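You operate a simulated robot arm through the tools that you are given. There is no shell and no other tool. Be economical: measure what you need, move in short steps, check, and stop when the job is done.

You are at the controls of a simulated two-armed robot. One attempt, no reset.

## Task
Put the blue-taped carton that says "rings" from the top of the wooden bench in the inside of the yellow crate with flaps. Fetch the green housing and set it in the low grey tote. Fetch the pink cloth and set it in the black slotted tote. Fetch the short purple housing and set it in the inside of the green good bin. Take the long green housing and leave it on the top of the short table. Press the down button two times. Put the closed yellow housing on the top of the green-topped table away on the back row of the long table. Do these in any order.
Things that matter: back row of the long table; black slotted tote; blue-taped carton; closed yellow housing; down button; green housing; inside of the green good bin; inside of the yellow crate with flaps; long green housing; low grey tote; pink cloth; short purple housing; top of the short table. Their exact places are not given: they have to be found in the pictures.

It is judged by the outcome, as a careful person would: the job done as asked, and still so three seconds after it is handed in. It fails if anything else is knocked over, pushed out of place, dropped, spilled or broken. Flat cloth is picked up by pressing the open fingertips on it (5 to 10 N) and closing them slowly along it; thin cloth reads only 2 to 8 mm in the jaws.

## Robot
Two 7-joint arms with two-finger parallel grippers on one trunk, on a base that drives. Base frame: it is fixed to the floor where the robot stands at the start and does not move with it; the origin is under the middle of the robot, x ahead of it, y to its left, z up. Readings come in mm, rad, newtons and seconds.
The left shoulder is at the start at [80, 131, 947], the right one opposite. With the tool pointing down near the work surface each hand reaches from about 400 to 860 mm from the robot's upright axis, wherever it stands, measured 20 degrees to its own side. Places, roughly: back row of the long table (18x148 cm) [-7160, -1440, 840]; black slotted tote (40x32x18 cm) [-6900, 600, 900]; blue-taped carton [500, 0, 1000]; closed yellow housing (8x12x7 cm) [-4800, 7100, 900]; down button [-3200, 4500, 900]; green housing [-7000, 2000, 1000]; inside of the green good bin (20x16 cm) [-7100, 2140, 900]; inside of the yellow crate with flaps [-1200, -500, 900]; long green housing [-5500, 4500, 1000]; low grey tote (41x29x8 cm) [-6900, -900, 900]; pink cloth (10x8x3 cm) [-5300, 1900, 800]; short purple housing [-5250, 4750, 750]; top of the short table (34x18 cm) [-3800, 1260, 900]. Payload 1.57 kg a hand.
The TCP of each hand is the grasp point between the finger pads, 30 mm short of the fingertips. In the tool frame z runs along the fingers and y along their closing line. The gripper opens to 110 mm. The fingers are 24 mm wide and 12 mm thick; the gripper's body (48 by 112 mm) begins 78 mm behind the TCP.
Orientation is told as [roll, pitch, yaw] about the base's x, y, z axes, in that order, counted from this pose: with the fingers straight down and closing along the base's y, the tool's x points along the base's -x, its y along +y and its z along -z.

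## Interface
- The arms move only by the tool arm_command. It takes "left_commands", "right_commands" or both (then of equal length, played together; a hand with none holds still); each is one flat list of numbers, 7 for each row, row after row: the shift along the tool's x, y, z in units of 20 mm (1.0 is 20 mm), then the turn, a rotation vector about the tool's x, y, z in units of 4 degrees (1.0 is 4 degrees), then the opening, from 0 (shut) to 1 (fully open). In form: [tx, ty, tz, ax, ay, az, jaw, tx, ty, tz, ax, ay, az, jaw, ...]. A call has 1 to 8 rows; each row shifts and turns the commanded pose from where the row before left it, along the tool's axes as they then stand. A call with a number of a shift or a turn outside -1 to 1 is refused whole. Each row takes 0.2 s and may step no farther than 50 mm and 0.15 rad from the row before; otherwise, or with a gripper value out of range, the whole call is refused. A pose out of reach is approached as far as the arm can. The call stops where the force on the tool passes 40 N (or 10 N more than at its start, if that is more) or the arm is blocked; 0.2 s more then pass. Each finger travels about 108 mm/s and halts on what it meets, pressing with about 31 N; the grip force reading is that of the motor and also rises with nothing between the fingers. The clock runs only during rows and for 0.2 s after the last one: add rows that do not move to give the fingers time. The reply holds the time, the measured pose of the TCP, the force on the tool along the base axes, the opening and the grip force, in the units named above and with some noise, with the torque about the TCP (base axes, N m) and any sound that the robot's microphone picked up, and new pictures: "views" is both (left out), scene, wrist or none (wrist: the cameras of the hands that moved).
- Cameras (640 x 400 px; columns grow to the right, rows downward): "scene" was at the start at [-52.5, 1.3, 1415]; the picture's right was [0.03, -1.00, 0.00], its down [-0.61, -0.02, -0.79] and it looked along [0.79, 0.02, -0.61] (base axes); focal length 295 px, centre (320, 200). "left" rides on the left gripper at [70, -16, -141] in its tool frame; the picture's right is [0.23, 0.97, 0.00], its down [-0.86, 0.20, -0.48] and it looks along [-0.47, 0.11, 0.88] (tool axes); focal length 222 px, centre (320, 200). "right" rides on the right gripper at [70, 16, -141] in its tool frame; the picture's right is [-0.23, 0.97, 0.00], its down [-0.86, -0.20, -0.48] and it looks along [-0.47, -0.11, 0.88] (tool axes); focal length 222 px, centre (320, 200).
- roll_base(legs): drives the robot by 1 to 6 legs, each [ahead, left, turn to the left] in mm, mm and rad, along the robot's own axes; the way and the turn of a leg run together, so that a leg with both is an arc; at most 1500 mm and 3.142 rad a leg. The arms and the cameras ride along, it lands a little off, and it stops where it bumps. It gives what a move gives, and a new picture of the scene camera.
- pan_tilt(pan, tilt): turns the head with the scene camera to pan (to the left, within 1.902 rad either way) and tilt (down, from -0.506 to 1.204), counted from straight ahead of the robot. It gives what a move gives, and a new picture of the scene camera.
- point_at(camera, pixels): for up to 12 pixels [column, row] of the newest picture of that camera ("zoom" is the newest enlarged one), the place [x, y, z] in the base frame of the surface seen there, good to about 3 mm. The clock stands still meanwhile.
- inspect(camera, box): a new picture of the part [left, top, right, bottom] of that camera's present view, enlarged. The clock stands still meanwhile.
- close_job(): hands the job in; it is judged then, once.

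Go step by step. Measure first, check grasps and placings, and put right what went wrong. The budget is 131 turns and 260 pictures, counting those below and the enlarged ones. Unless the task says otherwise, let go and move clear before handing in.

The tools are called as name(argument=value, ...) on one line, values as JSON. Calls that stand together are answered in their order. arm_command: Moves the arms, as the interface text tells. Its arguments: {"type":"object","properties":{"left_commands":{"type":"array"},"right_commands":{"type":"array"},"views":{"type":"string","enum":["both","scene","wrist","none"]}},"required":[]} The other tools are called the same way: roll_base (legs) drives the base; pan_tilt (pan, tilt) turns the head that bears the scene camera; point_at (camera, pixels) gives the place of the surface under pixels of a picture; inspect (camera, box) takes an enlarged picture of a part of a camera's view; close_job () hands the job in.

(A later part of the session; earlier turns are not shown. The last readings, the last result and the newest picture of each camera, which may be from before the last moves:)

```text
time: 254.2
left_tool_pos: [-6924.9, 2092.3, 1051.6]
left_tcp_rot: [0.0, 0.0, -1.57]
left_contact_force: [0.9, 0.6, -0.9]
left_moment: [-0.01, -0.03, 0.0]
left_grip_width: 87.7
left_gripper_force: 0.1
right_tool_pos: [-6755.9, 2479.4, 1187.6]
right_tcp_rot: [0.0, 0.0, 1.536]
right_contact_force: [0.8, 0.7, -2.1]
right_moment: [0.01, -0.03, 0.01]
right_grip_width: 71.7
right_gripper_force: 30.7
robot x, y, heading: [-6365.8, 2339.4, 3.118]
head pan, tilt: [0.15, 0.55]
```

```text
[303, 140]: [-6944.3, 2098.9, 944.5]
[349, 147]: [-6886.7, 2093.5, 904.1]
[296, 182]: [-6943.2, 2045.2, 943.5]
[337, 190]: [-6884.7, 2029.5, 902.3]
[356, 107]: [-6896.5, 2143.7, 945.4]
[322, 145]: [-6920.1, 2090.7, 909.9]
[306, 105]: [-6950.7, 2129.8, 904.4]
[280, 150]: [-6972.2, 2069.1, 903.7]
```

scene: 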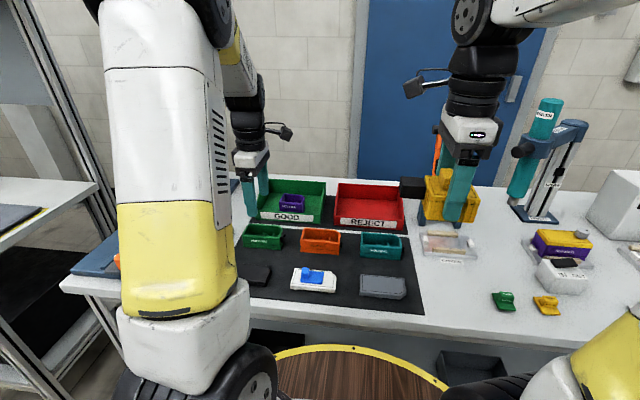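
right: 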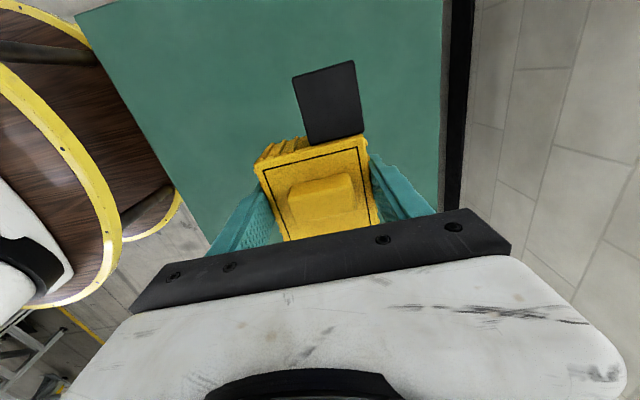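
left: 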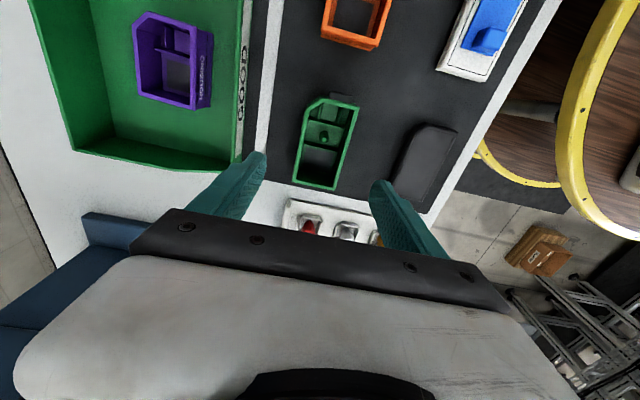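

Table is z 904, centre x -6921. I descend 114 mm and close.

arm_command(left_commands=[0.2, 0.2, 1, 0, 0, 0, 0.8, 0, 0, 1, 0, 0, 0, 0.8, 0, 0, 1, 0, 0, 0, 0.8, 0, 0, 1, 0, 0, 0, 0.8, 0, 0, 1, 0, 0, 0, 0.8, 0, 0, 0.7, 0, 0, 0, 0.8, 0, 0, 0, 0, 0, 0, 0.45, 0, 0, 0, 0, 0, 0, 0.4], views="wrist")

```text
time: 256.0
left_tool_pos: [-6921.1, 2097.3, 938.9]
left_tcp_rot: [-0.001, -0.001, -1.569]
left_contact_force: [-0.2, 0.3, 0.2]
left_moment: [0.0, 0.02, -0.02]
left_grip_width: 53.7
left_gripper_force: 30.6
right_tool_pos: [-6756.0, 2479.6, 1186.4]
right_tcp_rot: [0.0, 0.001, 1.537]
right_contact_force: [-0.3, 0.4, -2.4]
right_moment: [0.0, -0.02, 0.05]
right_grip_width: 71.8
right_gripper_force: 30.3
robot x, y, heading: [-6364.6, 2338.7, 3.114]
head pan, tilt: [0.15, 0.55]
```

left: 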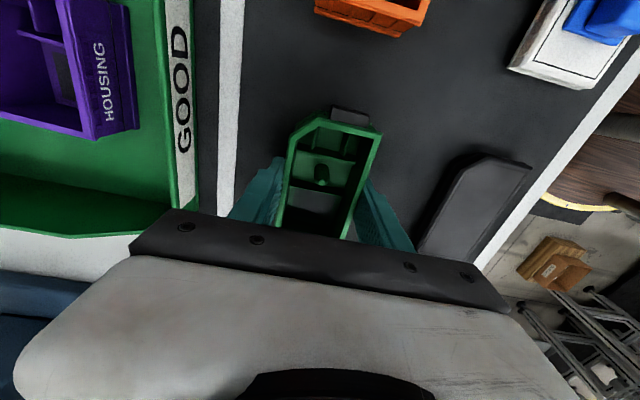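

Gripped at 53.7 mm. I lift and retract toward the robot.

arm_command(left_commands=[0, 0, -0.5, 0, 0, 0, 0.4, 0, 0, -1, 0, 0, 0, 0.4, 0, 0, -1, 0, 0, 0, 0.4, 0, 0, -1, 0, 0, 0, 0.4, 0, 0, -1, 0, 0, 0, 0.4, 0, 0, -1, 0, 0, 0, 0.4, 0, 0, -1, 0, 0, 0, 0.4, 0, 0, -1, 0, 0, 0, 0.4], views="wrist")

arm_command(left_commands=[-0.3, 1, -1, 0, 0, 0, 0.4, -0.3, 1, -1, 0, 0, 0, 0.4, -0.3, 1, -1, 0, 0, 0, 0.4, -0.3, 1, -1, 0, 0, 0, 0.4, -0.3, 1, -1, 0, 0, 0, 0.4, -0.3, 1, -1, 0, 0, 0, 0.4, -0.3, 1, 0, 0, 0, 0, 0.4, -0.3, 1, 0, 0, 0, 0, 0.4], views="scene")

```text
time: 257.8
left_tool_pos: [-6920.5, 2096.9, 1089.2]
left_tcp_rot: [0.0, 0.0, -1.57]
left_contact_force: [-0.8, -1.0, -2.1]
left_moment: [0.03, -0.01, 0.02]
left_grip_width: 53.6
left_gripper_force: 31.0
right_tool_pos: [-6755.9, 2478.4, 1185.8]
right_tcp_rot: [0.001, 0.0, 1.536]
right_contact_force: [-0.1, -0.4, -1.9]
right_moment: [0.01, -0.01, 0.01]
right_grip_width: 71.6
right_gripper_force: 30.9
robot x, y, heading: [-6369.7, 2340.8, 3.115]
head pan, tilt: [0.15, 0.55]
```

left: 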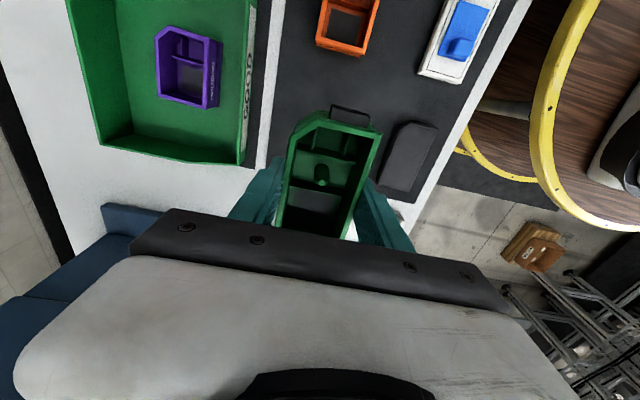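

```text
time: 259.6
left_tool_pos: [-6761.1, 2049.5, 1208.3]
left_tcp_rot: [0.0, -0.001, -1.57]
left_contact_force: [-0.2, -0.2, -1.3]
left_moment: [-0.02, 0.0, 0.0]
left_grip_width: 53.4
left_gripper_force: 30.7
right_tool_pos: [-6756.8, 2480.8, 1186.9]
right_tcp_rot: [0.0, 0.0, 1.535]
right_contact_force: [-0.6, -0.2, -2.1]
right_moment: [0.06, -0.02, 0.0]
right_grip_width: 71.7
right_gripper_force: 31.2
robot x, y, heading: [-6370.0, 2334.9, 3.119]
head pan, tilt: [0.15, 0.55]
```

scene: 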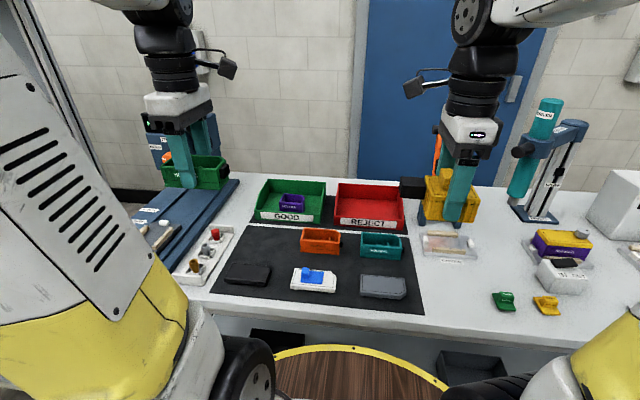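

Left now holds the green housing. I turn to face down the aisle (-y) and look.

roll_base(legs=[[50, 0, 0], [0, 0, 1.59]])

pan_tilt(pan=-0.1, tilt=0.35)

```text
time: 264.4
left_tool_pos: [-6119.6, 1954.1, 1208.3]
left_tcp_rot: [0.0, 0.0, 0.023]
left_contact_force: [-0.4, 0.6, -0.4]
left_moment: [-0.01, 0.0, 0.01]
left_grip_width: 53.8
left_gripper_force: 31.5
right_tool_pos: [-6549.1, 1947.6, 1187.5]
right_tcp_rot: [0.001, 0.0, 3.129]
right_contact_force: [0.2, -0.7, -2.5]
right_moment: [0.0, 0.0, 0.0]
right_grip_width: 71.7
right_gripper_force: 30.8
robot x, y, heading: [-6414.8, 2342.3, -1.572]
head pan, tilt: [0.15, 0.55]
```

scene: 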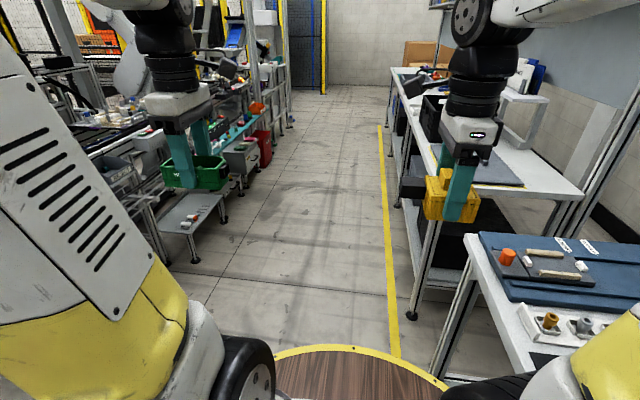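

```text
time: 265.1
left_tool_pos: [-6119.3, 1953.8, 1207.7]
left_tcp_rot: [0.001, 0.001, 0.024]
left_contact_force: [0.3, 0.1, -2.0]
left_moment: [-0.01, -0.01, -0.02]
left_grip_width: 53.7
left_gripper_force: 31.3
right_tool_pos: [-6549.1, 1948.4, 1186.3]
right_tcp_rot: [0.0, -0.002, 3.129]
right_contact_force: [-0.6, 0.3, -0.9]
right_moment: [0.03, 0.01, 0.0]
right_grip_width: 71.7
right_gripper_force: 30.8
robot x, y, heading: [-6418.6, 2342.1, -1.573]
head pan, tilt: [-0.099, 0.351]
```

scene: 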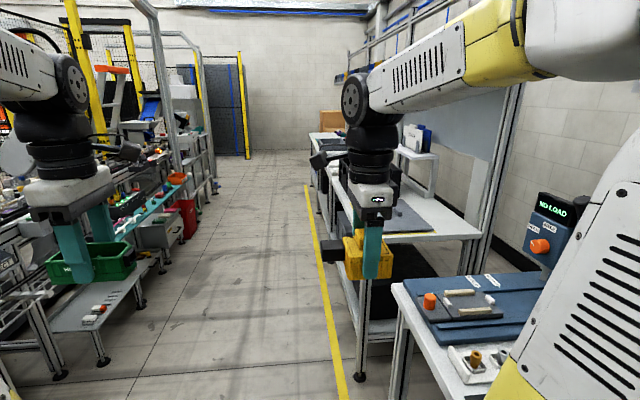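

I check the aisle's side limits before driving.

point_at(camera="scene", pixels=[[145, 290], [110, 360], [190, 235], [215, 190], [360, 375], [480, 240], [480, 260], [180, 190], [320, 200], [400, 215], [310, 170], [335, 120]])

```text
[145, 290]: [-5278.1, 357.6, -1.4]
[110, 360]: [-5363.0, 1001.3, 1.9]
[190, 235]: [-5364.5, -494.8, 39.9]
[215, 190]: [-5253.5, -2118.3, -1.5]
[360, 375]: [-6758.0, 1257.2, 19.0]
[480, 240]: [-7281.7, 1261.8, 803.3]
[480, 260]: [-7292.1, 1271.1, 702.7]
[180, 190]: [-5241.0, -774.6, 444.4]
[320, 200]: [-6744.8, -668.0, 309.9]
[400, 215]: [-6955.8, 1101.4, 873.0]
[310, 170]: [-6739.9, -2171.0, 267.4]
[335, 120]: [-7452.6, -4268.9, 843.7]
```

Aisle is clear (x -6740..-5300). I drive to y≈-650 and face the bench.

roll_base(legs=[[0, 60, 0], [1500, 0, 0], [1470, 0, 0], [0, 0, -1.565]])

pan_tilt(pan=0.2, tilt=0.5)

```text
time: 283.8
left_tool_pos: [-6748.6, -905.7, 1207.9]
left_tcp_rot: [0.001, -0.001, -1.543]
left_contact_force: [-0.6, 0.1, -1.4]
left_moment: [0.02, 0.01, -0.01]
left_grip_width: 53.6
left_gripper_force: 31.0
right_tool_pos: [-6757.9, -475.6, 1187.5]
right_tcp_rot: [0.001, 0.0, 1.568]
right_contact_force: [0.7, 0.4, -2.1]
right_moment: [-0.02, -0.03, -0.02]
right_grip_width: 71.7
right_gripper_force: 31.2
robot x, y, heading: [-6362.9, -603.4, -3.139]
head pan, tilt: [-0.099, 0.351]
```

scene: 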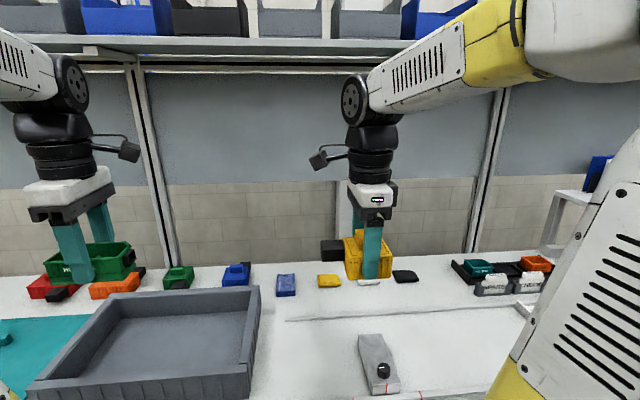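

```text
time: 284.6
left_tool_pos: [-6749.8, -906.7, 1206.6]
left_tcp_rot: [-0.001, 0.001, -1.54]
left_contact_force: [0.2, 0.5, -1.6]
left_moment: [0.01, -0.03, -0.04]
left_grip_width: 53.6
left_gripper_force: 30.7
right_tool_pos: [-6757.6, -475.5, 1185.9]
right_tcp_rot: [-0.001, 0.0, 1.564]
right_contact_force: [-0.3, 0.6, -1.7]
right_moment: [-0.01, 0.03, -0.05]
right_grip_width: 71.7
right_gripper_force: 31.0
robot x, y, heading: [-6364.6, -604.4, -3.139]
head pan, tilt: [0.201, 0.499]
```

scene: 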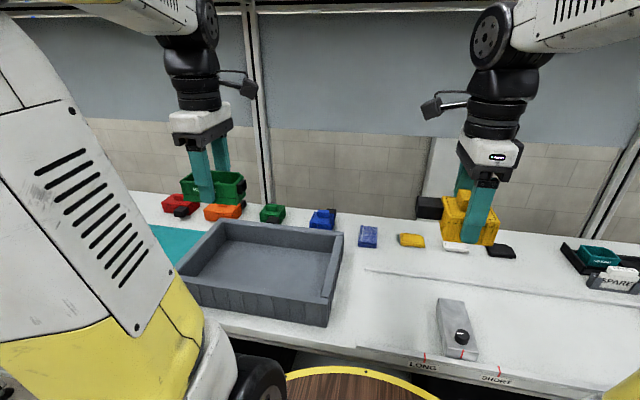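

The low grey tote is at (265,262) and the back row of housings behind it. I measure the tote and the row.

point_at(camera="scene", pixels=[[225, 222], [343, 232], [328, 325], [190, 285], [265, 255], [240, 270], [300, 270], [265, 305], [180, 205], [225, 210], [272, 213], [322, 218]])

inspect(camera="scene", box=[130, 160, 450, 340])

```text
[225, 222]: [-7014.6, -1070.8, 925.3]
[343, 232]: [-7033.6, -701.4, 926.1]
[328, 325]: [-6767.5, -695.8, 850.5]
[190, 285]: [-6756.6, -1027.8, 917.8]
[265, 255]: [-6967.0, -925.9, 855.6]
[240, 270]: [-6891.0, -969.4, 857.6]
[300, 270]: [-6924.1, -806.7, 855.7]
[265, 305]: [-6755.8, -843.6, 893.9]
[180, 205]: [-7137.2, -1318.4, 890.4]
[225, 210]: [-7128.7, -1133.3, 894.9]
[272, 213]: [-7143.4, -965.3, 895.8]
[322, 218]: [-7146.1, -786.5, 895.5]
```

```text
2.00 times, centred on (290, 250) of scene
```

zoom: 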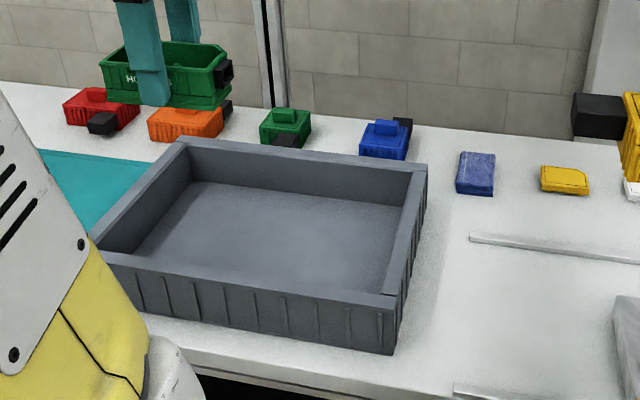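

Tote inside: x -6765..-7015, y -1065..-705, floor 856. I take the green housing over its middle and down.

arm_command(left_commands=[0, -0.875, 1, 0, 0, 0, 0.4, 0, -0.875, 1, 0, 0, 0, 0.4, 0, -0.875, 1, 0, 0, 0, 0.4, 0, -0.875, 1, 0, 0, 0, 0.4, 0, -0.875, 1, 0, 0, 0, 0.4, 0, -0.875, 1, 0, 0, 0, 0.4, 0, -0.875, 1, 0, 0, 0, 0.4, 0, -0.875, 1, 0, 0, 0, 0.4], views="both")

arm_command(left_commands=[0, 0, 1, 0, 0, 0, 0.4, 0, 0, 1, 0, 0, 0, 0.4, 0, 0, 1, 0, 0, 0, 0.4, 0, 0, 1, 0, 0, 0, 0.4, 0, 0, 1, 0, 0, 0, 0.4, 0, 0, 1, 0, 0, 0, 0.4, 0, 0, 1, 0, 0, 0, 0.4, 0, 0, 0.4, 0, 0, 0, 0.4], views="wrist")

```text
time: 286.4
left_tool_pos: [-6890.2, -910.1, 1047.0]
left_tcp_rot: [0.0, -0.001, -1.542]
left_contact_force: [-0.3, -0.5, -1.2]
left_moment: [0.02, 0.02, 0.0]
left_grip_width: 53.7
left_gripper_force: 31.6
right_tool_pos: [-6756.9, -476.1, 1187.4]
right_tcp_rot: [0.0, 0.001, 1.564]
right_contact_force: [0.2, 0.0, -2.0]
right_moment: [0.0, 0.05, 0.05]
right_grip_width: 71.7
right_gripper_force: 31.1
robot x, y, heading: [-6367.8, -604.9, -3.14]
head pan, tilt: [0.201, 0.499]
```

scene: 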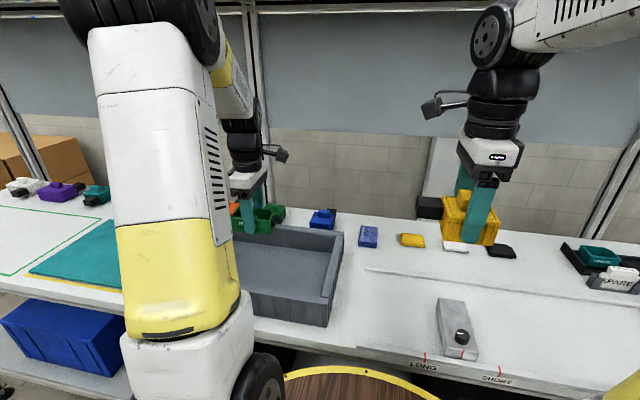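
left: 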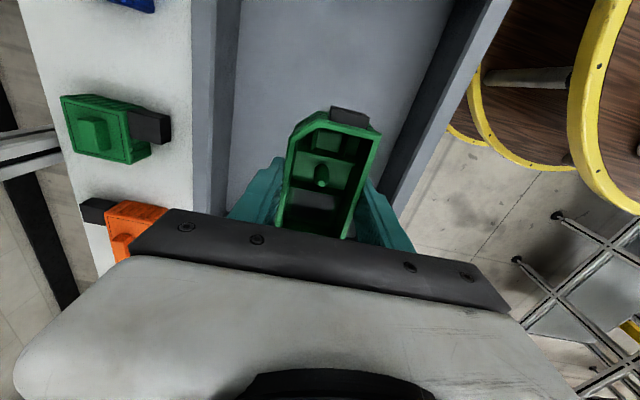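

```text
time: 288.1
left_tool_pos: [-6888.9, -910.3, 901.0]
left_tcp_rot: [0.0, -0.001, -1.542]
left_contact_force: [0.8, -0.9, -1.3]
left_moment: [-0.01, -0.03, -0.02]
left_grip_width: 53.4
left_gripper_force: 31.0
right_tool_pos: [-6758.8, -476.1, 1186.3]
right_tcp_rot: [0.0, 0.002, 1.565]
right_contact_force: [0.3, 0.6, -1.9]
right_moment: [0.02, -0.01, 0.0]
right_grip_width: 71.6
right_gripper_force: 30.9
robot x, y, heading: [-6367.1, -600.8, -3.14]
head pan, tilt: [0.201, 0.499]
```

left: 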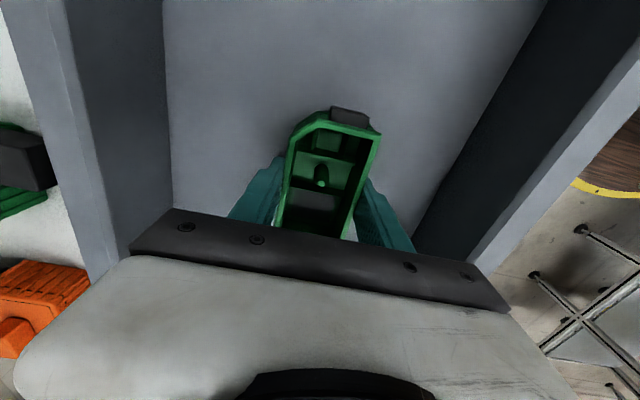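

Ten millimetres to go; I lower gently to contact.

arm_command(left_commands=[0, 0, 0.3, 0, 0, 0, 0.4, 0, 0, 0.1, 0, 0, 0, 0.4, 0, 0, 0, 0, 0, 0, 0.4], views="none")

```text
time: 288.9
left_tool_pos: [-6888.8, -910.6, 892.1]
left_tcp_rot: [0.0, 0.001, -1.541]
left_contact_force: [0.2, -0.3, -1.7]
left_moment: [-0.04, -0.02, 0.02]
left_grip_width: 53.8
left_gripper_force: 30.9
right_tool_pos: [-6758.7, -475.7, 1187.4]
right_tcp_rot: [0.0, -0.001, 1.566]
right_contact_force: [-0.1, 0.3, -2.5]
right_moment: [0.02, 0.03, -0.01]
right_grip_width: 71.7
right_gripper_force: 31.1
robot x, y, heading: [-6365.0, -605.3, -3.143]
head pan, tilt: [0.201, 0.499]
```

arm_command(left_commands=[0, 0, 0.05, 0, 0, 0, 0.4, 0, 0, 0, 0, 0, 0, 0.4], views="none")

```text
time: 289.6
left_tool_pos: [-6888.7, -909.5, 891.2]
left_tcp_rot: [0.0, 0.001, -1.539]
left_contact_force: [0.2, 0.9, 2.0]
left_moment: [-0.2, -0.08, 0.01]
left_grip_width: 53.4
left_gripper_force: 31.1
right_tool_pos: [-6756.3, -476.9, 1187.1]
right_tcp_rot: [0.0, 0.0, 1.565]
right_contact_force: [-1.6, 0.5, -2.8]
right_moment: [0.06, -0.05, 0.01]
right_grip_width: 71.8
right_gripper_force: 31.0
robot x, y, heading: [-6367.1, -606.5, -3.135]
head pan, tilt: [0.201, 0.499]
```

Contact made (+2 N). I open a little, rise and retract.

arm_command(left_commands=[0, 0, 0, 0, 0, 0, 0.75, 0, 0, 0, 0, 0, 0, 0.75, 0, 0, -0.6, 0, 0, 0, 0.75, 0, 0, -1, 0, 0, 0, 0.75, 0, 0, -1, 0, 0, 0, 0.75, 0, 0, -1, 0, 0, 0, 0.75, 0, 0, -1, 0, 0, 0, 0.75, 0, 0, -1, 0, 0, 0, 0.75], views="none")

arm_command(left_commands=[0, 0.7, -1, 0, 0, 0, 1, 0, 0.7, -1, 0, 0, 0, 1, 0, 0.7, -1, 0, 0, 0, 1, 0, 0.7, -1, 0, 0, 0, 1, 0, 0.7, -1, 0, 0, 0, 1, 0, 0.7, -1, 0, 0, 0, 1, 0, 0.7, -1, 0, 0, 0, 1, 0, 0.7, -1, 0, 0, 0, 1], views="scene")

```text
time: 291.4
left_tool_pos: [-6889.9, -908.8, 1003.8]
left_tcp_rot: [0.001, 0.001, -1.542]
left_contact_force: [0.0, -0.6, 0.8]
left_moment: [-0.02, -0.02, 0.04]
left_grip_width: 82.5
left_gripper_force: 0.1
right_tool_pos: [-6759.0, -476.0, 1185.8]
right_tcp_rot: [0.001, -0.001, 1.567]
right_contact_force: [-0.2, -0.3, -2.4]
right_moment: [0.01, -0.02, 0.01]
right_grip_width: 71.5
right_gripper_force: 31.1
robot x, y, heading: [-6364.5, -603.4, -3.135]
head pan, tilt: [0.201, 0.499]
```

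```text
time: 293.1
left_tool_pos: [-6778.5, -907.6, 1162.3]
left_tcp_rot: [0.0, 0.0, -1.54]
left_contact_force: [-0.4, -0.2, 0.1]
left_moment: [-0.02, -0.02, 0.01]
left_grip_width: 110.1
left_gripper_force: 0.1
right_tool_pos: [-6758.5, -475.8, 1186.6]
right_tcp_rot: [-0.002, 0.0, 1.566]
right_contact_force: [0.0, -0.9, -1.8]
right_moment: [0.02, 0.0, 0.01]
right_grip_width: 71.5
right_gripper_force: 30.5
robot x, y, heading: [-6368.1, -607.3, -3.139]
head pan, tilt: [0.201, 0.499]
```

scene: 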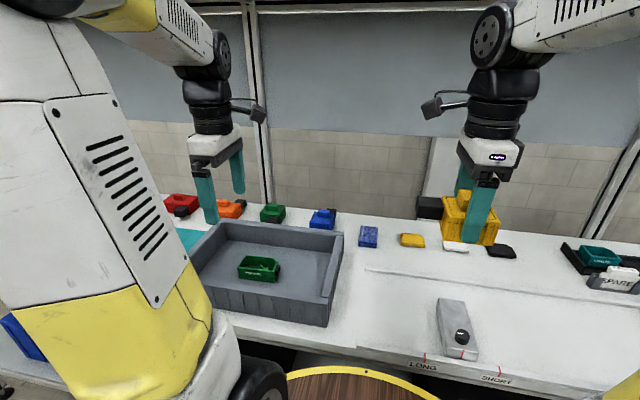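

Green housing sits in the tote. I shift 950 left along the bench to the free part of the back row, for the yellow housing.

roll_base(legs=[[-60, 0, 0], [0, 950, 0]])

pan_tilt(pan=-0.1, tilt=0.5)

```text
time: 298.8
left_tool_pos: [-6723.1, -1871.3, 1161.7]
left_tcp_rot: [0.001, -0.002, -1.55]
left_contact_force: [-0.2, -0.7, 0.8]
left_moment: [0.02, 0.01, -0.02]
left_grip_width: 109.8
left_gripper_force: 0.0
right_tool_pos: [-6697.0, -1441.6, 1188.1]
right_tcp_rot: [-0.001, -0.001, 1.555]
right_contact_force: [0.6, 0.1, -1.1]
right_moment: [0.01, -0.02, 0.0]
right_grip_width: 71.7
right_gripper_force: 30.2
robot x, y, heading: [-6307.4, -1574.5, 3.133]
head pan, tilt: [0.201, 0.499]
```

scene: 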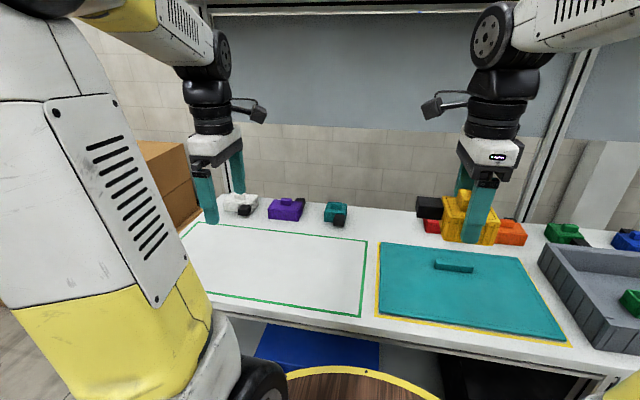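

```text
time: 299.6
left_tool_pos: [-6722.4, -1871.9, 1161.4]
left_tcp_rot: [0.0, -0.001, -1.55]
left_contact_force: [0.0, 0.3, 0.3]
left_moment: [-0.05, 0.02, -0.02]
left_grip_width: 109.9
left_gripper_force: 0.0
right_tool_pos: [-6698.3, -1441.3, 1188.3]
right_tcp_rot: [0.0, 0.0, 1.557]
right_contact_force: [-0.1, 0.1, -2.9]
right_moment: [0.01, -0.05, 0.01]
right_grip_width: 71.7
right_gripper_force: 31.1
robot x, y, heading: [-6305.8, -1573.6, 3.131]
head pan, tilt: [-0.099, 0.499]
```

scene: 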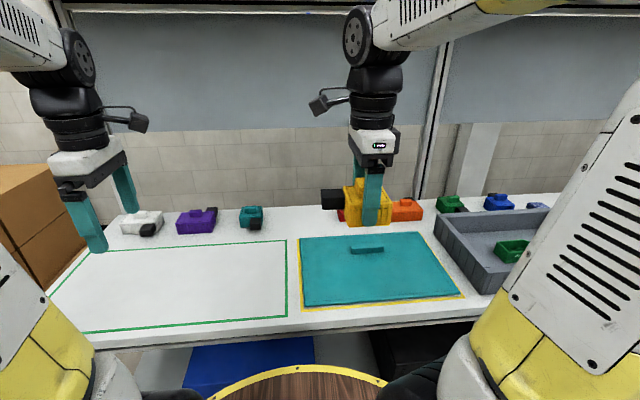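

The row: white, purple, teal, [gap], red, orange, green, blue. I measure the gap's neighbours around (290,212).

point_at(camera="scene", pixels=[[242, 212], [262, 212], [252, 228], [340, 213], [344, 220], [300, 215], [290, 205], [295, 225], [197, 225], [180, 220], [410, 212], [215, 20]])

inspect(camera="scene", box=[160, 160, 440, 260])

```text
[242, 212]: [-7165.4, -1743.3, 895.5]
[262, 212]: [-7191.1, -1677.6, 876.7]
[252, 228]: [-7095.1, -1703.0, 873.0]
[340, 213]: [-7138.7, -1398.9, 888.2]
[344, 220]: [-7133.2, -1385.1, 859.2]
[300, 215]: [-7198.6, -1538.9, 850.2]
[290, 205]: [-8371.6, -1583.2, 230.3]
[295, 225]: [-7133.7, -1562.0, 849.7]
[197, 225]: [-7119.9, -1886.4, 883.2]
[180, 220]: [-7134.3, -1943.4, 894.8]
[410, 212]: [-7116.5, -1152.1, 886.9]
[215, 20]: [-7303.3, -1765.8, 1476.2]
```

```text
2.29 times, centred on (300, 210) of scene
```

zoom: 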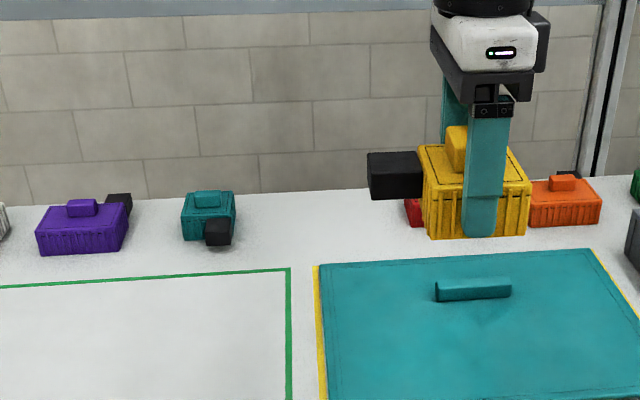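

Gap is y -1677..-1400. I check the brown box near the left hand and the back panel before moving 110 ahead.

point_at(camera="scene", pixels=[[60, 200], [30, 170], [80, 240], [300, 80], [300, 120], [250, 150], [330, 325]])

```text
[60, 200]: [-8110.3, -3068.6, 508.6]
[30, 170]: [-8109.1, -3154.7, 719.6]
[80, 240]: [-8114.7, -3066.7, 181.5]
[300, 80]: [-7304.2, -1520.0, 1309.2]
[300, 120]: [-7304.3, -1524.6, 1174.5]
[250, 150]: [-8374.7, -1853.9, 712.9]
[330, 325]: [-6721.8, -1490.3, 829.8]
```

Clear. I drive 110 ahead and carry the yellow housing over the gap.

roll_base(legs=[[110, 0, 0]])

arm_command(right_commands=[0.25, 1, 0.3, 0, 0, 0, 0.4, 0.25, 1, 0.3, 0, 0, 0, 0.4, 0.25, 1, 0.3, 0, 0, 0, 0.4, 0.25, 1, 0.3, 0, 0, 0, 0.4, 0.25, 1, 0.3, 0, 0, 0, 0.4, 0.25, 1, 0.3, 0, 0, 0, 0.4, 0.25, 1, 0.3, 0, 0, 0, 0.4, 0.25, 1, 0.3, 0, 0, 0, 0.4], views="none")

arm_command(right_commands=[0.25, 1, 0.3, 0, 0, 0, 0.4, 0.25, 1, 0.3, 0, 0, 0, 0.4, 0.25, 1, 0.3, 0, 0, 0, 0.4, 0.25, 1, 0.3, 0, 0, 0, 0.4, 0.25, 1, 0.3, 0, 0, 0, 0.4, 0.25, 1, 0.3, 0, 0, 0, 0.4, 0.25, 1, 0.3, 0, 0, 0, 0.4, 0.25, 1, 0.3, 0, 0, 0, 0.4], views="both")

```text
time: 300.8
left_tool_pos: [-6832.9, -1871.0, 1161.4]
left_tcp_rot: [0.0, 0.001, -1.552]
left_contact_force: [0.4, 0.5, 0.4]
left_moment: [0.03, 0.03, 0.03]
left_grip_width: 110.2
left_gripper_force: 0.0
right_tool_pos: [-6806.9, -1438.9, 1187.1]
right_tcp_rot: [0.0, -0.001, 1.554]
right_contact_force: [0.2, 0.8, -1.1]
right_moment: [-0.01, 0.01, -0.02]
right_grip_width: 71.2
right_gripper_force: 31.2
robot x, y, heading: [-6412.1, -1571.3, 3.137]
head pan, tilt: [-0.099, 0.499]
```

scene: 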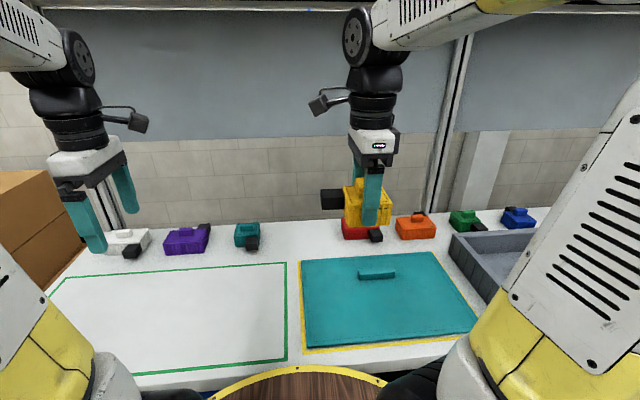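

```text
time: 302.6
left_tool_pos: [-6833.6, -1870.3, 1163.0]
left_tcp_rot: [-0.001, 0.001, -1.552]
left_contact_force: [-0.6, 0.3, -1.0]
left_moment: [0.0, 0.04, -0.02]
left_grip_width: 109.7
left_gripper_force: 0.1
right_tool_pos: [-6968.4, -1474.7, 1138.9]
right_tcp_rot: [-0.001, 0.001, 1.556]
right_contact_force: [-0.1, 0.0, -1.2]
right_moment: [0.01, 0.01, -0.02]
right_grip_width: 71.6
right_gripper_force: 31.3
robot x, y, heading: [-6412.8, -1574.4, 3.131]
head pan, tilt: [-0.099, 0.499]
```

```text
time: 304.4
left_tool_pos: [-6832.6, -1869.8, 1162.1]
left_tcp_rot: [0.0, 0.001, -1.553]
left_contact_force: [0.2, -0.2, -1.2]
left_moment: [-0.02, 0.0, 0.01]
left_grip_width: 110.1
left_gripper_force: 0.0
right_tool_pos: [-7128.2, -1513.8, 1091.7]
right_tcp_rot: [0.001, 0.0, 1.554]
right_contact_force: [0.0, 0.8, -2.7]
right_moment: [0.02, 0.05, -0.02]
right_grip_width: 71.4
right_gripper_force: 31.2
robot x, y, heading: [-6416.2, -1575.9, 3.138]
head pan, tilt: [-0.099, 0.499]
```

scene: 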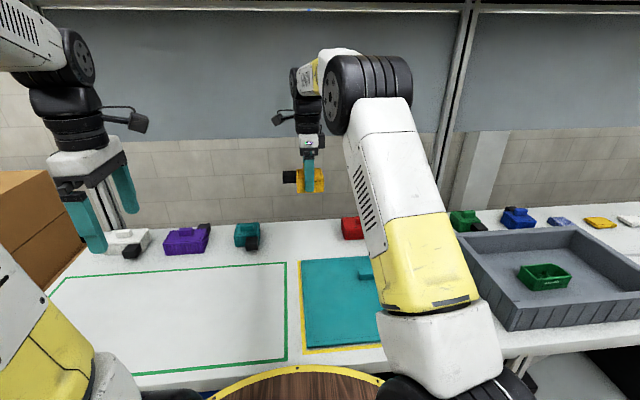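
right: 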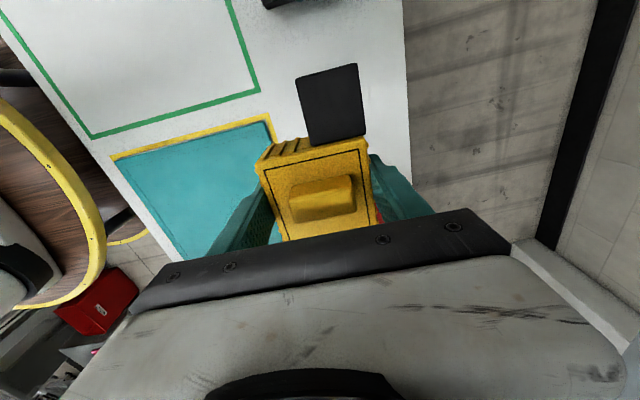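

Over the gap. I trim 14 mm and descend.

arm_command(right_commands=[0.3, 0.4, 1, 0, 0, 0, 0.4, 0.3, 0.4, 1, 0, 0, 0, 0.4, 0, 0, 1, 0, 0, 0, 0.4, 0, 0, 1, 0, 0, 0, 0.4, 0, 0, 1, 0, 0, 0, 0.4, 0, 0, 1, 0, 0, 0, 0.4, 0, 0, 1, 0, 0, 0, 0.4, 0, 0, 1, 0, 0, 0, 0.4], views="both")

arm_command(right_commands=[0, 0, 1, 0, 0, 0, 0.4, 0, 0, 0.9, 0, 0, 0, 0.4, 0, 0, 0.15, 0, 0, 0, 0.4, 0, 0, 0, 0, 0, 0, 0.4], views="none")

```text
time: 306.1
left_tool_pos: [-6832.7, -1871.2, 1163.1]
left_tcp_rot: [-0.002, 0.0, -1.551]
left_contact_force: [0.4, -0.9, -0.1]
left_moment: [0.0, 0.01, -0.02]
left_grip_width: 110.3
left_gripper_force: 0.0
right_tool_pos: [-7144.9, -1525.7, 931.9]
right_tcp_rot: [0.002, 0.0, 1.554]
right_contact_force: [0.2, -1.0, -1.8]
right_moment: [-0.01, 0.0, 0.03]
right_grip_width: 71.6
right_gripper_force: 30.8
robot x, y, heading: [-6415.9, -1569.5, 3.138]
head pan, tilt: [-0.099, 0.499]
```

scene: 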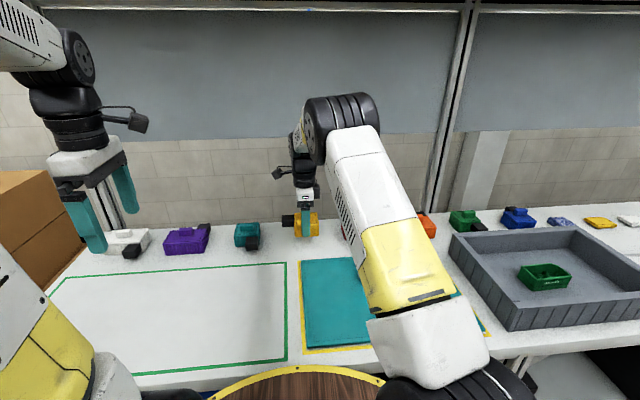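
right: 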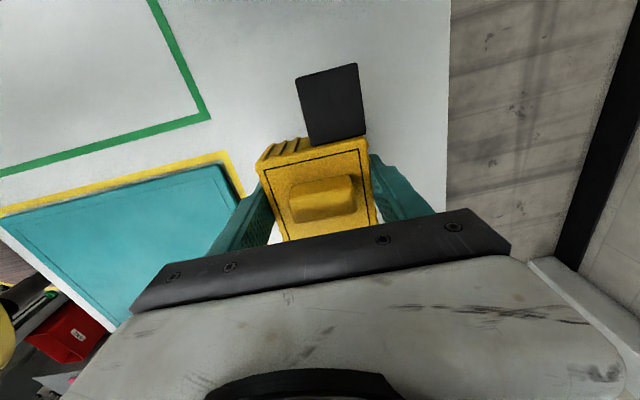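

```text
time: 307.1
left_tool_pos: [-6833.0, -1870.9, 1162.1]
left_tcp_rot: [0.0, 0.001, -1.551]
left_contact_force: [0.2, -0.1, -0.5]
left_moment: [-0.02, 0.0, -0.03]
left_grip_width: 109.5
left_gripper_force: 0.1
right_tool_pos: [-7144.3, -1527.5, 890.4]
right_tcp_rot: [0.001, -0.001, 1.555]
right_contact_force: [-0.3, 0.2, -1.3]
right_moment: [0.01, 0.04, -0.03]
right_grip_width: 71.8
right_gripper_force: 30.7
robot x, y, heading: [-6416.9, -1572.5, 3.13]
head pan, tilt: [-0.099, 0.499]
```

arm_command(right_commands=[0, 0, 0.1, 0, 0, 0, 0.4, 0, 0, 0.05, 0, 0, 0, 0.4, 0, 0, 0, 0, 0, 0, 0.4], views="none")

```text
time: 307.9
left_tool_pos: [-6833.5, -1871.5, 1161.3]
left_tcp_rot: [0.0, -0.001, -1.551]
left_contact_force: [0.2, 0.0, 0.7]
left_moment: [-0.02, 0.01, -0.01]
left_grip_width: 110.0
left_gripper_force: 0.1
right_tool_pos: [-7143.5, -1525.5, 887.0]
right_tcp_rot: [0.003, -0.002, 1.555]
right_contact_force: [-1.6, -0.3, 7.9]
right_moment: [-0.2, -0.25, -0.05]
right_grip_width: 71.5
right_gripper_force: 30.4
robot x, y, heading: [-6417.4, -1571.2, 3.133]
head pan, tilt: [-0.099, 0.499]
```

Contact (8 N). I open, rise and retract the right hand.

arm_command(right_commands=[0, 0, 0, 0, 0, 0, 0.9, 0, 0, 0, 0, 0, 0, 0.9, 0, 0, -0.6, 0, 0, 0, 0.9, 0, 0, -1, 0, 0, 0, 0.9, 0, 0, -1, 0, 0, 0, 0.9, 0, 0, -1, 0, 0, 0, 0.9, 0, 0, -1, 0, 0, 0, 0.9, 0, 0, -1, 0, 0, 0, 0.9], views="wrist")

arm_command(right_commands=[0, -1, -1, 0, 0, -1, 1, 0, -1, -1, 0, 0, -1, 1, 0, -1, -1, 0, 0, -1, 1, 0, -1, -1, 0, 0, -1, 1, 0, -1, -1, 0, 0, -1, 1, 0, -1, -1, 0, 0, -1, 1, 0, -1, -1, 0, 0, -1, 1, 0, -1, -1, 0, 0, -1, 1], views="none")

arm_command(right_commands=[0.7, -0.7, 0, 0, 0, -1, 1, 0.7, -0.7, 0, 0, 0, -1, 1, 0.7, -0.7, 0, 0, 0, -1, 1, 0.7, -0.7, 0, 0, 0, -1, 1, 0.8, -0.5, 0, 0, 0, -1, 1, 0.9, -0.5, 0, 0, 0, -1, 1, 0.9, -0.4, 0, 0, 0, -1, 1, 1, -0.3, 0, 0, 0, -1, 1], views="scene")

```text
time: 309.8
left_tool_pos: [-6834.7, -1870.6, 1161.8]
left_tcp_rot: [0.0, 0.0, -1.553]
left_contact_force: [-0.7, 0.3, 0.2]
left_moment: [-0.02, -0.02, -0.01]
left_grip_width: 110.0
left_gripper_force: 0.1
right_tool_pos: [-7146.1, -1525.4, 997.7]
right_tcp_rot: [-0.001, 0.0, 1.556]
right_contact_force: [0.2, -0.4, 0.5]
right_moment: [-0.01, -0.04, -0.02]
right_grip_width: 98.9
right_gripper_force: 0.1
robot x, y, heading: [-6415.7, -1573.0, 3.133]
head pan, tilt: [-0.099, 0.499]
```

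right: 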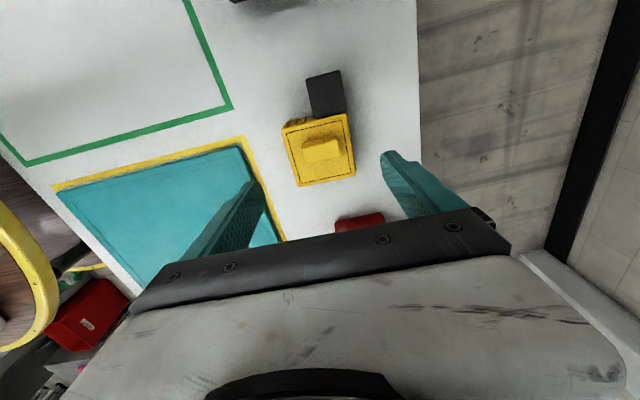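

```text
time: 311.6
left_tool_pos: [-6833.7, -1870.9, 1162.2]
left_tcp_rot: [0.0, 0.0, -1.551]
left_contact_force: [-0.7, -0.3, 0.1]
left_moment: [0.04, -0.04, 0.0]
left_grip_width: 110.0
left_gripper_force: 0.1
right_tool_pos: [-6990.3, -1491.1, 1158.2]
right_tcp_rot: [-0.003, 0.0, 2.113]
right_contact_force: [0.2, -0.6, -0.6]
right_moment: [0.02, 0.0, -0.03]
right_grip_width: 110.1
right_gripper_force: 0.1
robot x, y, heading: [-6414.6, -1573.2, 3.138]
head pan, tilt: [-0.099, 0.499]
```

```text
time: 313.4
left_tool_pos: [-6833.1, -1870.9, 1162.4]
left_tcp_rot: [0.0, -0.001, -1.551]
left_contact_force: [0.2, 0.4, -0.2]
left_moment: [0.02, -0.01, 0.03]
left_grip_width: 110.2
left_gripper_force: 0.1
right_tool_pos: [-6833.8, -1517.8, 1159.6]
right_tcp_rot: [0.0, 0.0, 2.673]
right_contact_force: [-0.2, -0.6, 0.4]
right_moment: [0.0, 0.01, 0.01]
right_grip_width: 110.1
right_gripper_force: 0.1
robot x, y, heading: [-6415.0, -1572.9, 3.138]
head pan, tilt: [-0.099, 0.499]
```

scene: 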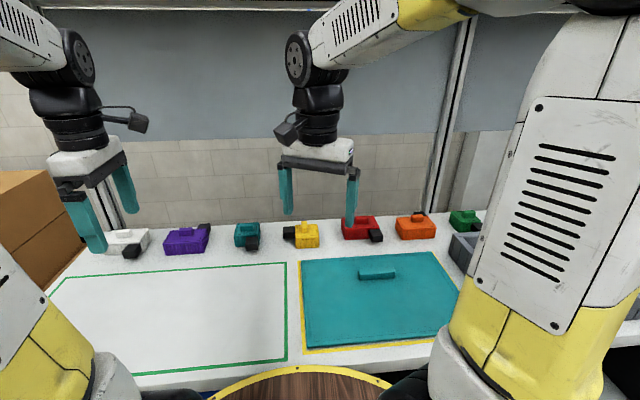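

Yellow stands in the back row. I back off, restore both hands' yaw to straight ahead, and turn toward +y for the pink cloth.

roll_base(legs=[[-220, 0, 0], [0, 0, -1.57]])

arm_command(left_commands=[0, 0, 0, 0, 0, 1, 1, 0, 0, 0, 0, 0, 1, 1, 0, 0, 0, 0, 0, 1, 1, 0, 0, 0, 0, 0, 1, 1, 0, 0, 0, 0, 0, 1, 1, 0, 0, 0, 0, 0, 1, 1, 0, 0, 0, 0, 0, 1, 1, 0, 0, 0, 0, 0, 1, 1], right_commands=[0, -0.5, 0, 0, 0, -0.83, 1, 0, -0.5, 0, 0, 0, -0.83, 1, 0, -0.5, 0, 0, 0, -0.83, 1, 0, -0.5, 0, 0, 0, -0.83, 1, 0, -0.5, 0, 0, 0, -0.83, 1, 0, -0.5, 0, 0, 0, -0.83, 1, 0, -0.5, 0, 0, 0, -0.83, 1, 0, -0.5, 0, 0, 0, -0.83, 1], views="none")

arm_command(left_commands=[0, 0, 0, 0, 0, 1, 1, 0, 0, 0, 0, 0, 1, 1, 0, 0, 0, 0, 0, 1, 1, 0, 0, 0, 0, 0, 1, 1, 0, 0, 0, 0, 0, 1, 1, 0, 0, 0, 0, 0, 1, 1, 0, 0, 0, 0, 0, 1, 1, 0, 0, 0, 0, 0, 1, 1], views="none")

arm_command(left_commands=[0, 0, 0, 0, 0, 0.97, 1, 0, 0, 0, 0, 0, 0.97, 1, 0, 0, 0, 0, 0, 0.97, 1, 0, 0, 0, 0, 0, 0.97, 1, 0, 0, 0, 0, 0, 0.97, 1, 0, 0, 0, 0, 0, 0.97, 1, 0, 0, 0, 0, 0, 0.97, 1], views="none")

roll_base(legs=[[1500, 0, 0], [1500, 0, 0]])

pan_tilt(pan=-0.6, tilt=0.4)

```text
time: 318.8
left_tool_pos: [-6501.2, -1158.9, 1162.9]
left_tcp_rot: [-0.002, -0.001, -3.12]
left_contact_force: [-0.6, 0.0, -0.6]
left_moment: [0.01, 0.02, 0.02]
left_grip_width: 110.0
left_gripper_force: 0.0
right_tool_pos: [-6148.6, -1155.6, 1159.5]
right_tcp_rot: [-0.001, 0.0, 1.104]
right_contact_force: [0.5, 0.8, 0.3]
right_moment: [0.02, -0.02, 0.03]
right_grip_width: 109.8
right_gripper_force: 0.1
robot x, y, heading: [-6203.4, -1575.4, 1.569]
head pan, tilt: [-0.099, 0.499]
```

scene: 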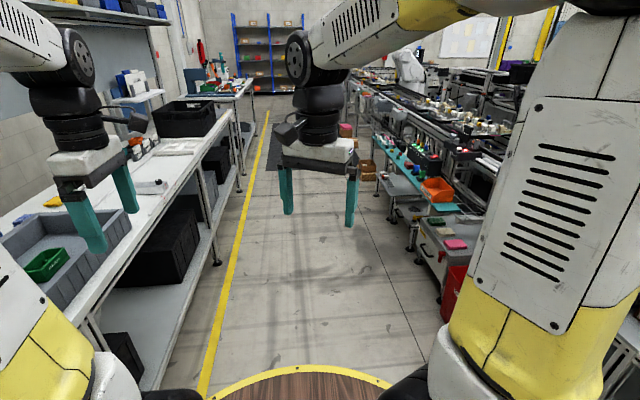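

```text
time: 320.6
left_tool_pos: [-6500.4, -1158.2, 1162.5]
left_tcp_rot: [0.001, 0.001, 2.604]
left_contact_force: [-0.9, -0.6, -0.3]
left_moment: [-0.02, 0.0, -0.01]
left_grip_width: 110.1
left_gripper_force: 0.2
right_tool_pos: [-6072.1, -1176.2, 1158.9]
right_tcp_rot: [0.0, 0.0, 1.569]
right_contact_force: [0.8, 0.0, 0.5]
right_moment: [-0.02, -0.06, 0.05]
right_grip_width: 110.2
right_gripper_force: 0.1
robot x, y, heading: [-6203.1, -1573.8, 1.566]
head pan, tilt: [-0.099, 0.499]
```

```text
time: 322.4
left_tool_pos: [-6501.5, -1158.0, 1162.3]
left_tcp_rot: [-0.001, 0.001, 2.048]
left_contact_force: [0.5, 0.0, 0.3]
left_moment: [-0.02, 0.02, 0.0]
left_grip_width: 109.9
left_gripper_force: 0.1
right_tool_pos: [-6071.2, -1174.9, 1159.7]
right_tcp_rot: [0.0, -0.001, 1.571]
right_contact_force: [-0.5, -0.2, 1.1]
right_moment: [0.0, 0.0, 0.02]
right_grip_width: 110.3
right_gripper_force: 0.1
robot x, y, heading: [-6201.5, -1571.7, 1.571]
head pan, tilt: [-0.099, 0.499]
```

```text
time: 324.0
left_tool_pos: [-6501.0, -1157.5, 1162.3]
left_tcp_rot: [-0.001, 0.0, 1.573]
left_contact_force: [0.1, 0.3, -0.4]
left_moment: [-0.01, 0.02, 0.0]
left_grip_width: 110.1
left_gripper_force: 0.0
right_tool_pos: [-6071.7, -1175.1, 1159.5]
right_tcp_rot: [-0.002, -0.001, 1.569]
right_contact_force: [0.7, -0.4, 0.3]
right_moment: [-0.03, -0.01, 0.01]
right_grip_width: 109.9
right_gripper_force: 0.1
robot x, y, heading: [-6202.0, -1574.9, 1.568]
head pan, tilt: [-0.099, 0.499]
```

```text
time: 338.3
left_tool_pos: [-6465.6, 1811.1, 1162.1]
left_tcp_rot: [0.001, 0.001, 1.552]
left_contact_force: [0.4, -0.5, 0.4]
left_moment: [-0.01, 0.04, -0.01]
left_grip_width: 110.0
left_gripper_force: 0.1
right_tool_pos: [-6035.6, 1785.6, 1159.6]
right_tcp_rot: [0.0, 0.0, 1.547]
right_contact_force: [-0.6, 0.8, 0.2]
right_moment: [-0.04, 0.0, 0.0]
right_grip_width: 109.8
right_gripper_force: 0.1
robot x, y, heading: [-6176.6, 1387.1, 1.548]
head pan, tilt: [-0.099, 0.499]
```

scene: 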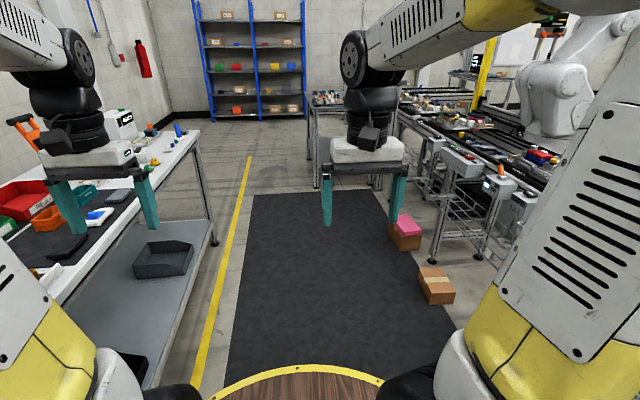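

```text
time: 339.2
left_tool_pos: [-6464.2, 1811.9, 1162.0]
left_tcp_rot: [0.0, 0.0, 1.554]
left_contact_force: [-0.7, 0.4, 0.5]
left_moment: [0.01, 0.0, 0.0]
left_grip_width: 110.0
left_gripper_force: 0.1
right_tool_pos: [-6036.8, 1784.7, 1159.6]
right_tcp_rot: [-0.001, -0.001, 1.549]
right_contact_force: [-0.1, 0.0, 0.0]
right_moment: [-0.03, 0.02, -0.03]
right_grip_width: 110.1
right_gripper_force: 0.0
robot x, y, heading: [-6174.0, 1390.3, 1.545]
head pan, tilt: [-0.6, 0.4]
```

scene: 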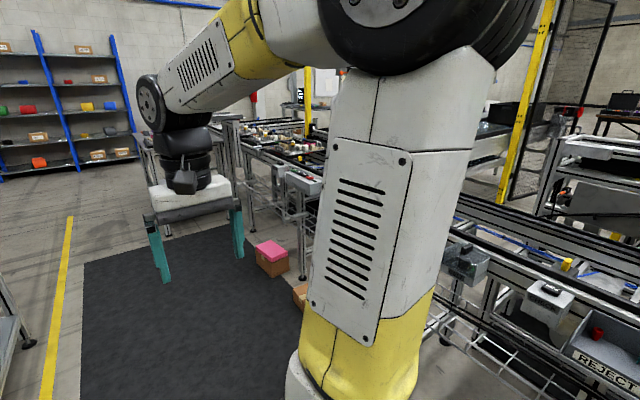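

A pink item lies on a carton at (270,248). I measure it and enlarge.

point_at(camera="scene", pixels=[[270, 247], [258, 250], [285, 258], [270, 262], [463, 255], [550, 295], [600, 330], [440, 330]])

inspect(camera="scene", box=[200, 120, 340, 290])

inspect(camera="scene", box=[430, 180, 640, 400])

```text
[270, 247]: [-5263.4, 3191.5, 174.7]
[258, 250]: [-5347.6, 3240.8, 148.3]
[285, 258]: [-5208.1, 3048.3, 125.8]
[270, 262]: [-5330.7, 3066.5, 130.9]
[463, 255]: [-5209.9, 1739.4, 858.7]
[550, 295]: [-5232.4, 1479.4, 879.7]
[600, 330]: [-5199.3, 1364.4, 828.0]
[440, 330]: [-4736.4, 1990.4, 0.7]
```

```text
2.35 times, centred on (270, 205) of scene
```

zoom: 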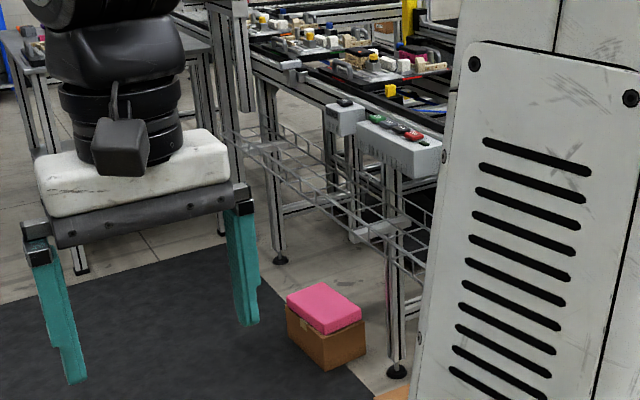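

```text
1.82 times, centred on (535, 290) of scene
```

zoom: 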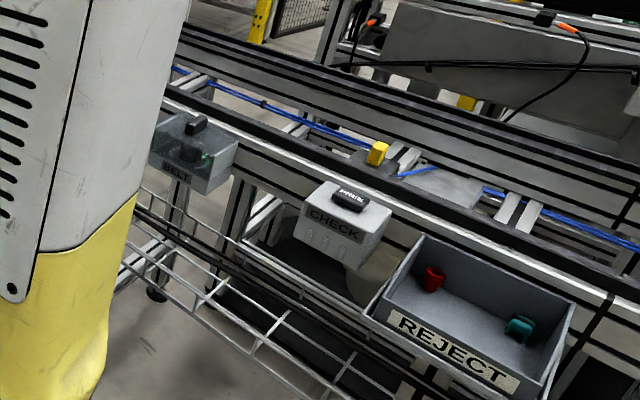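

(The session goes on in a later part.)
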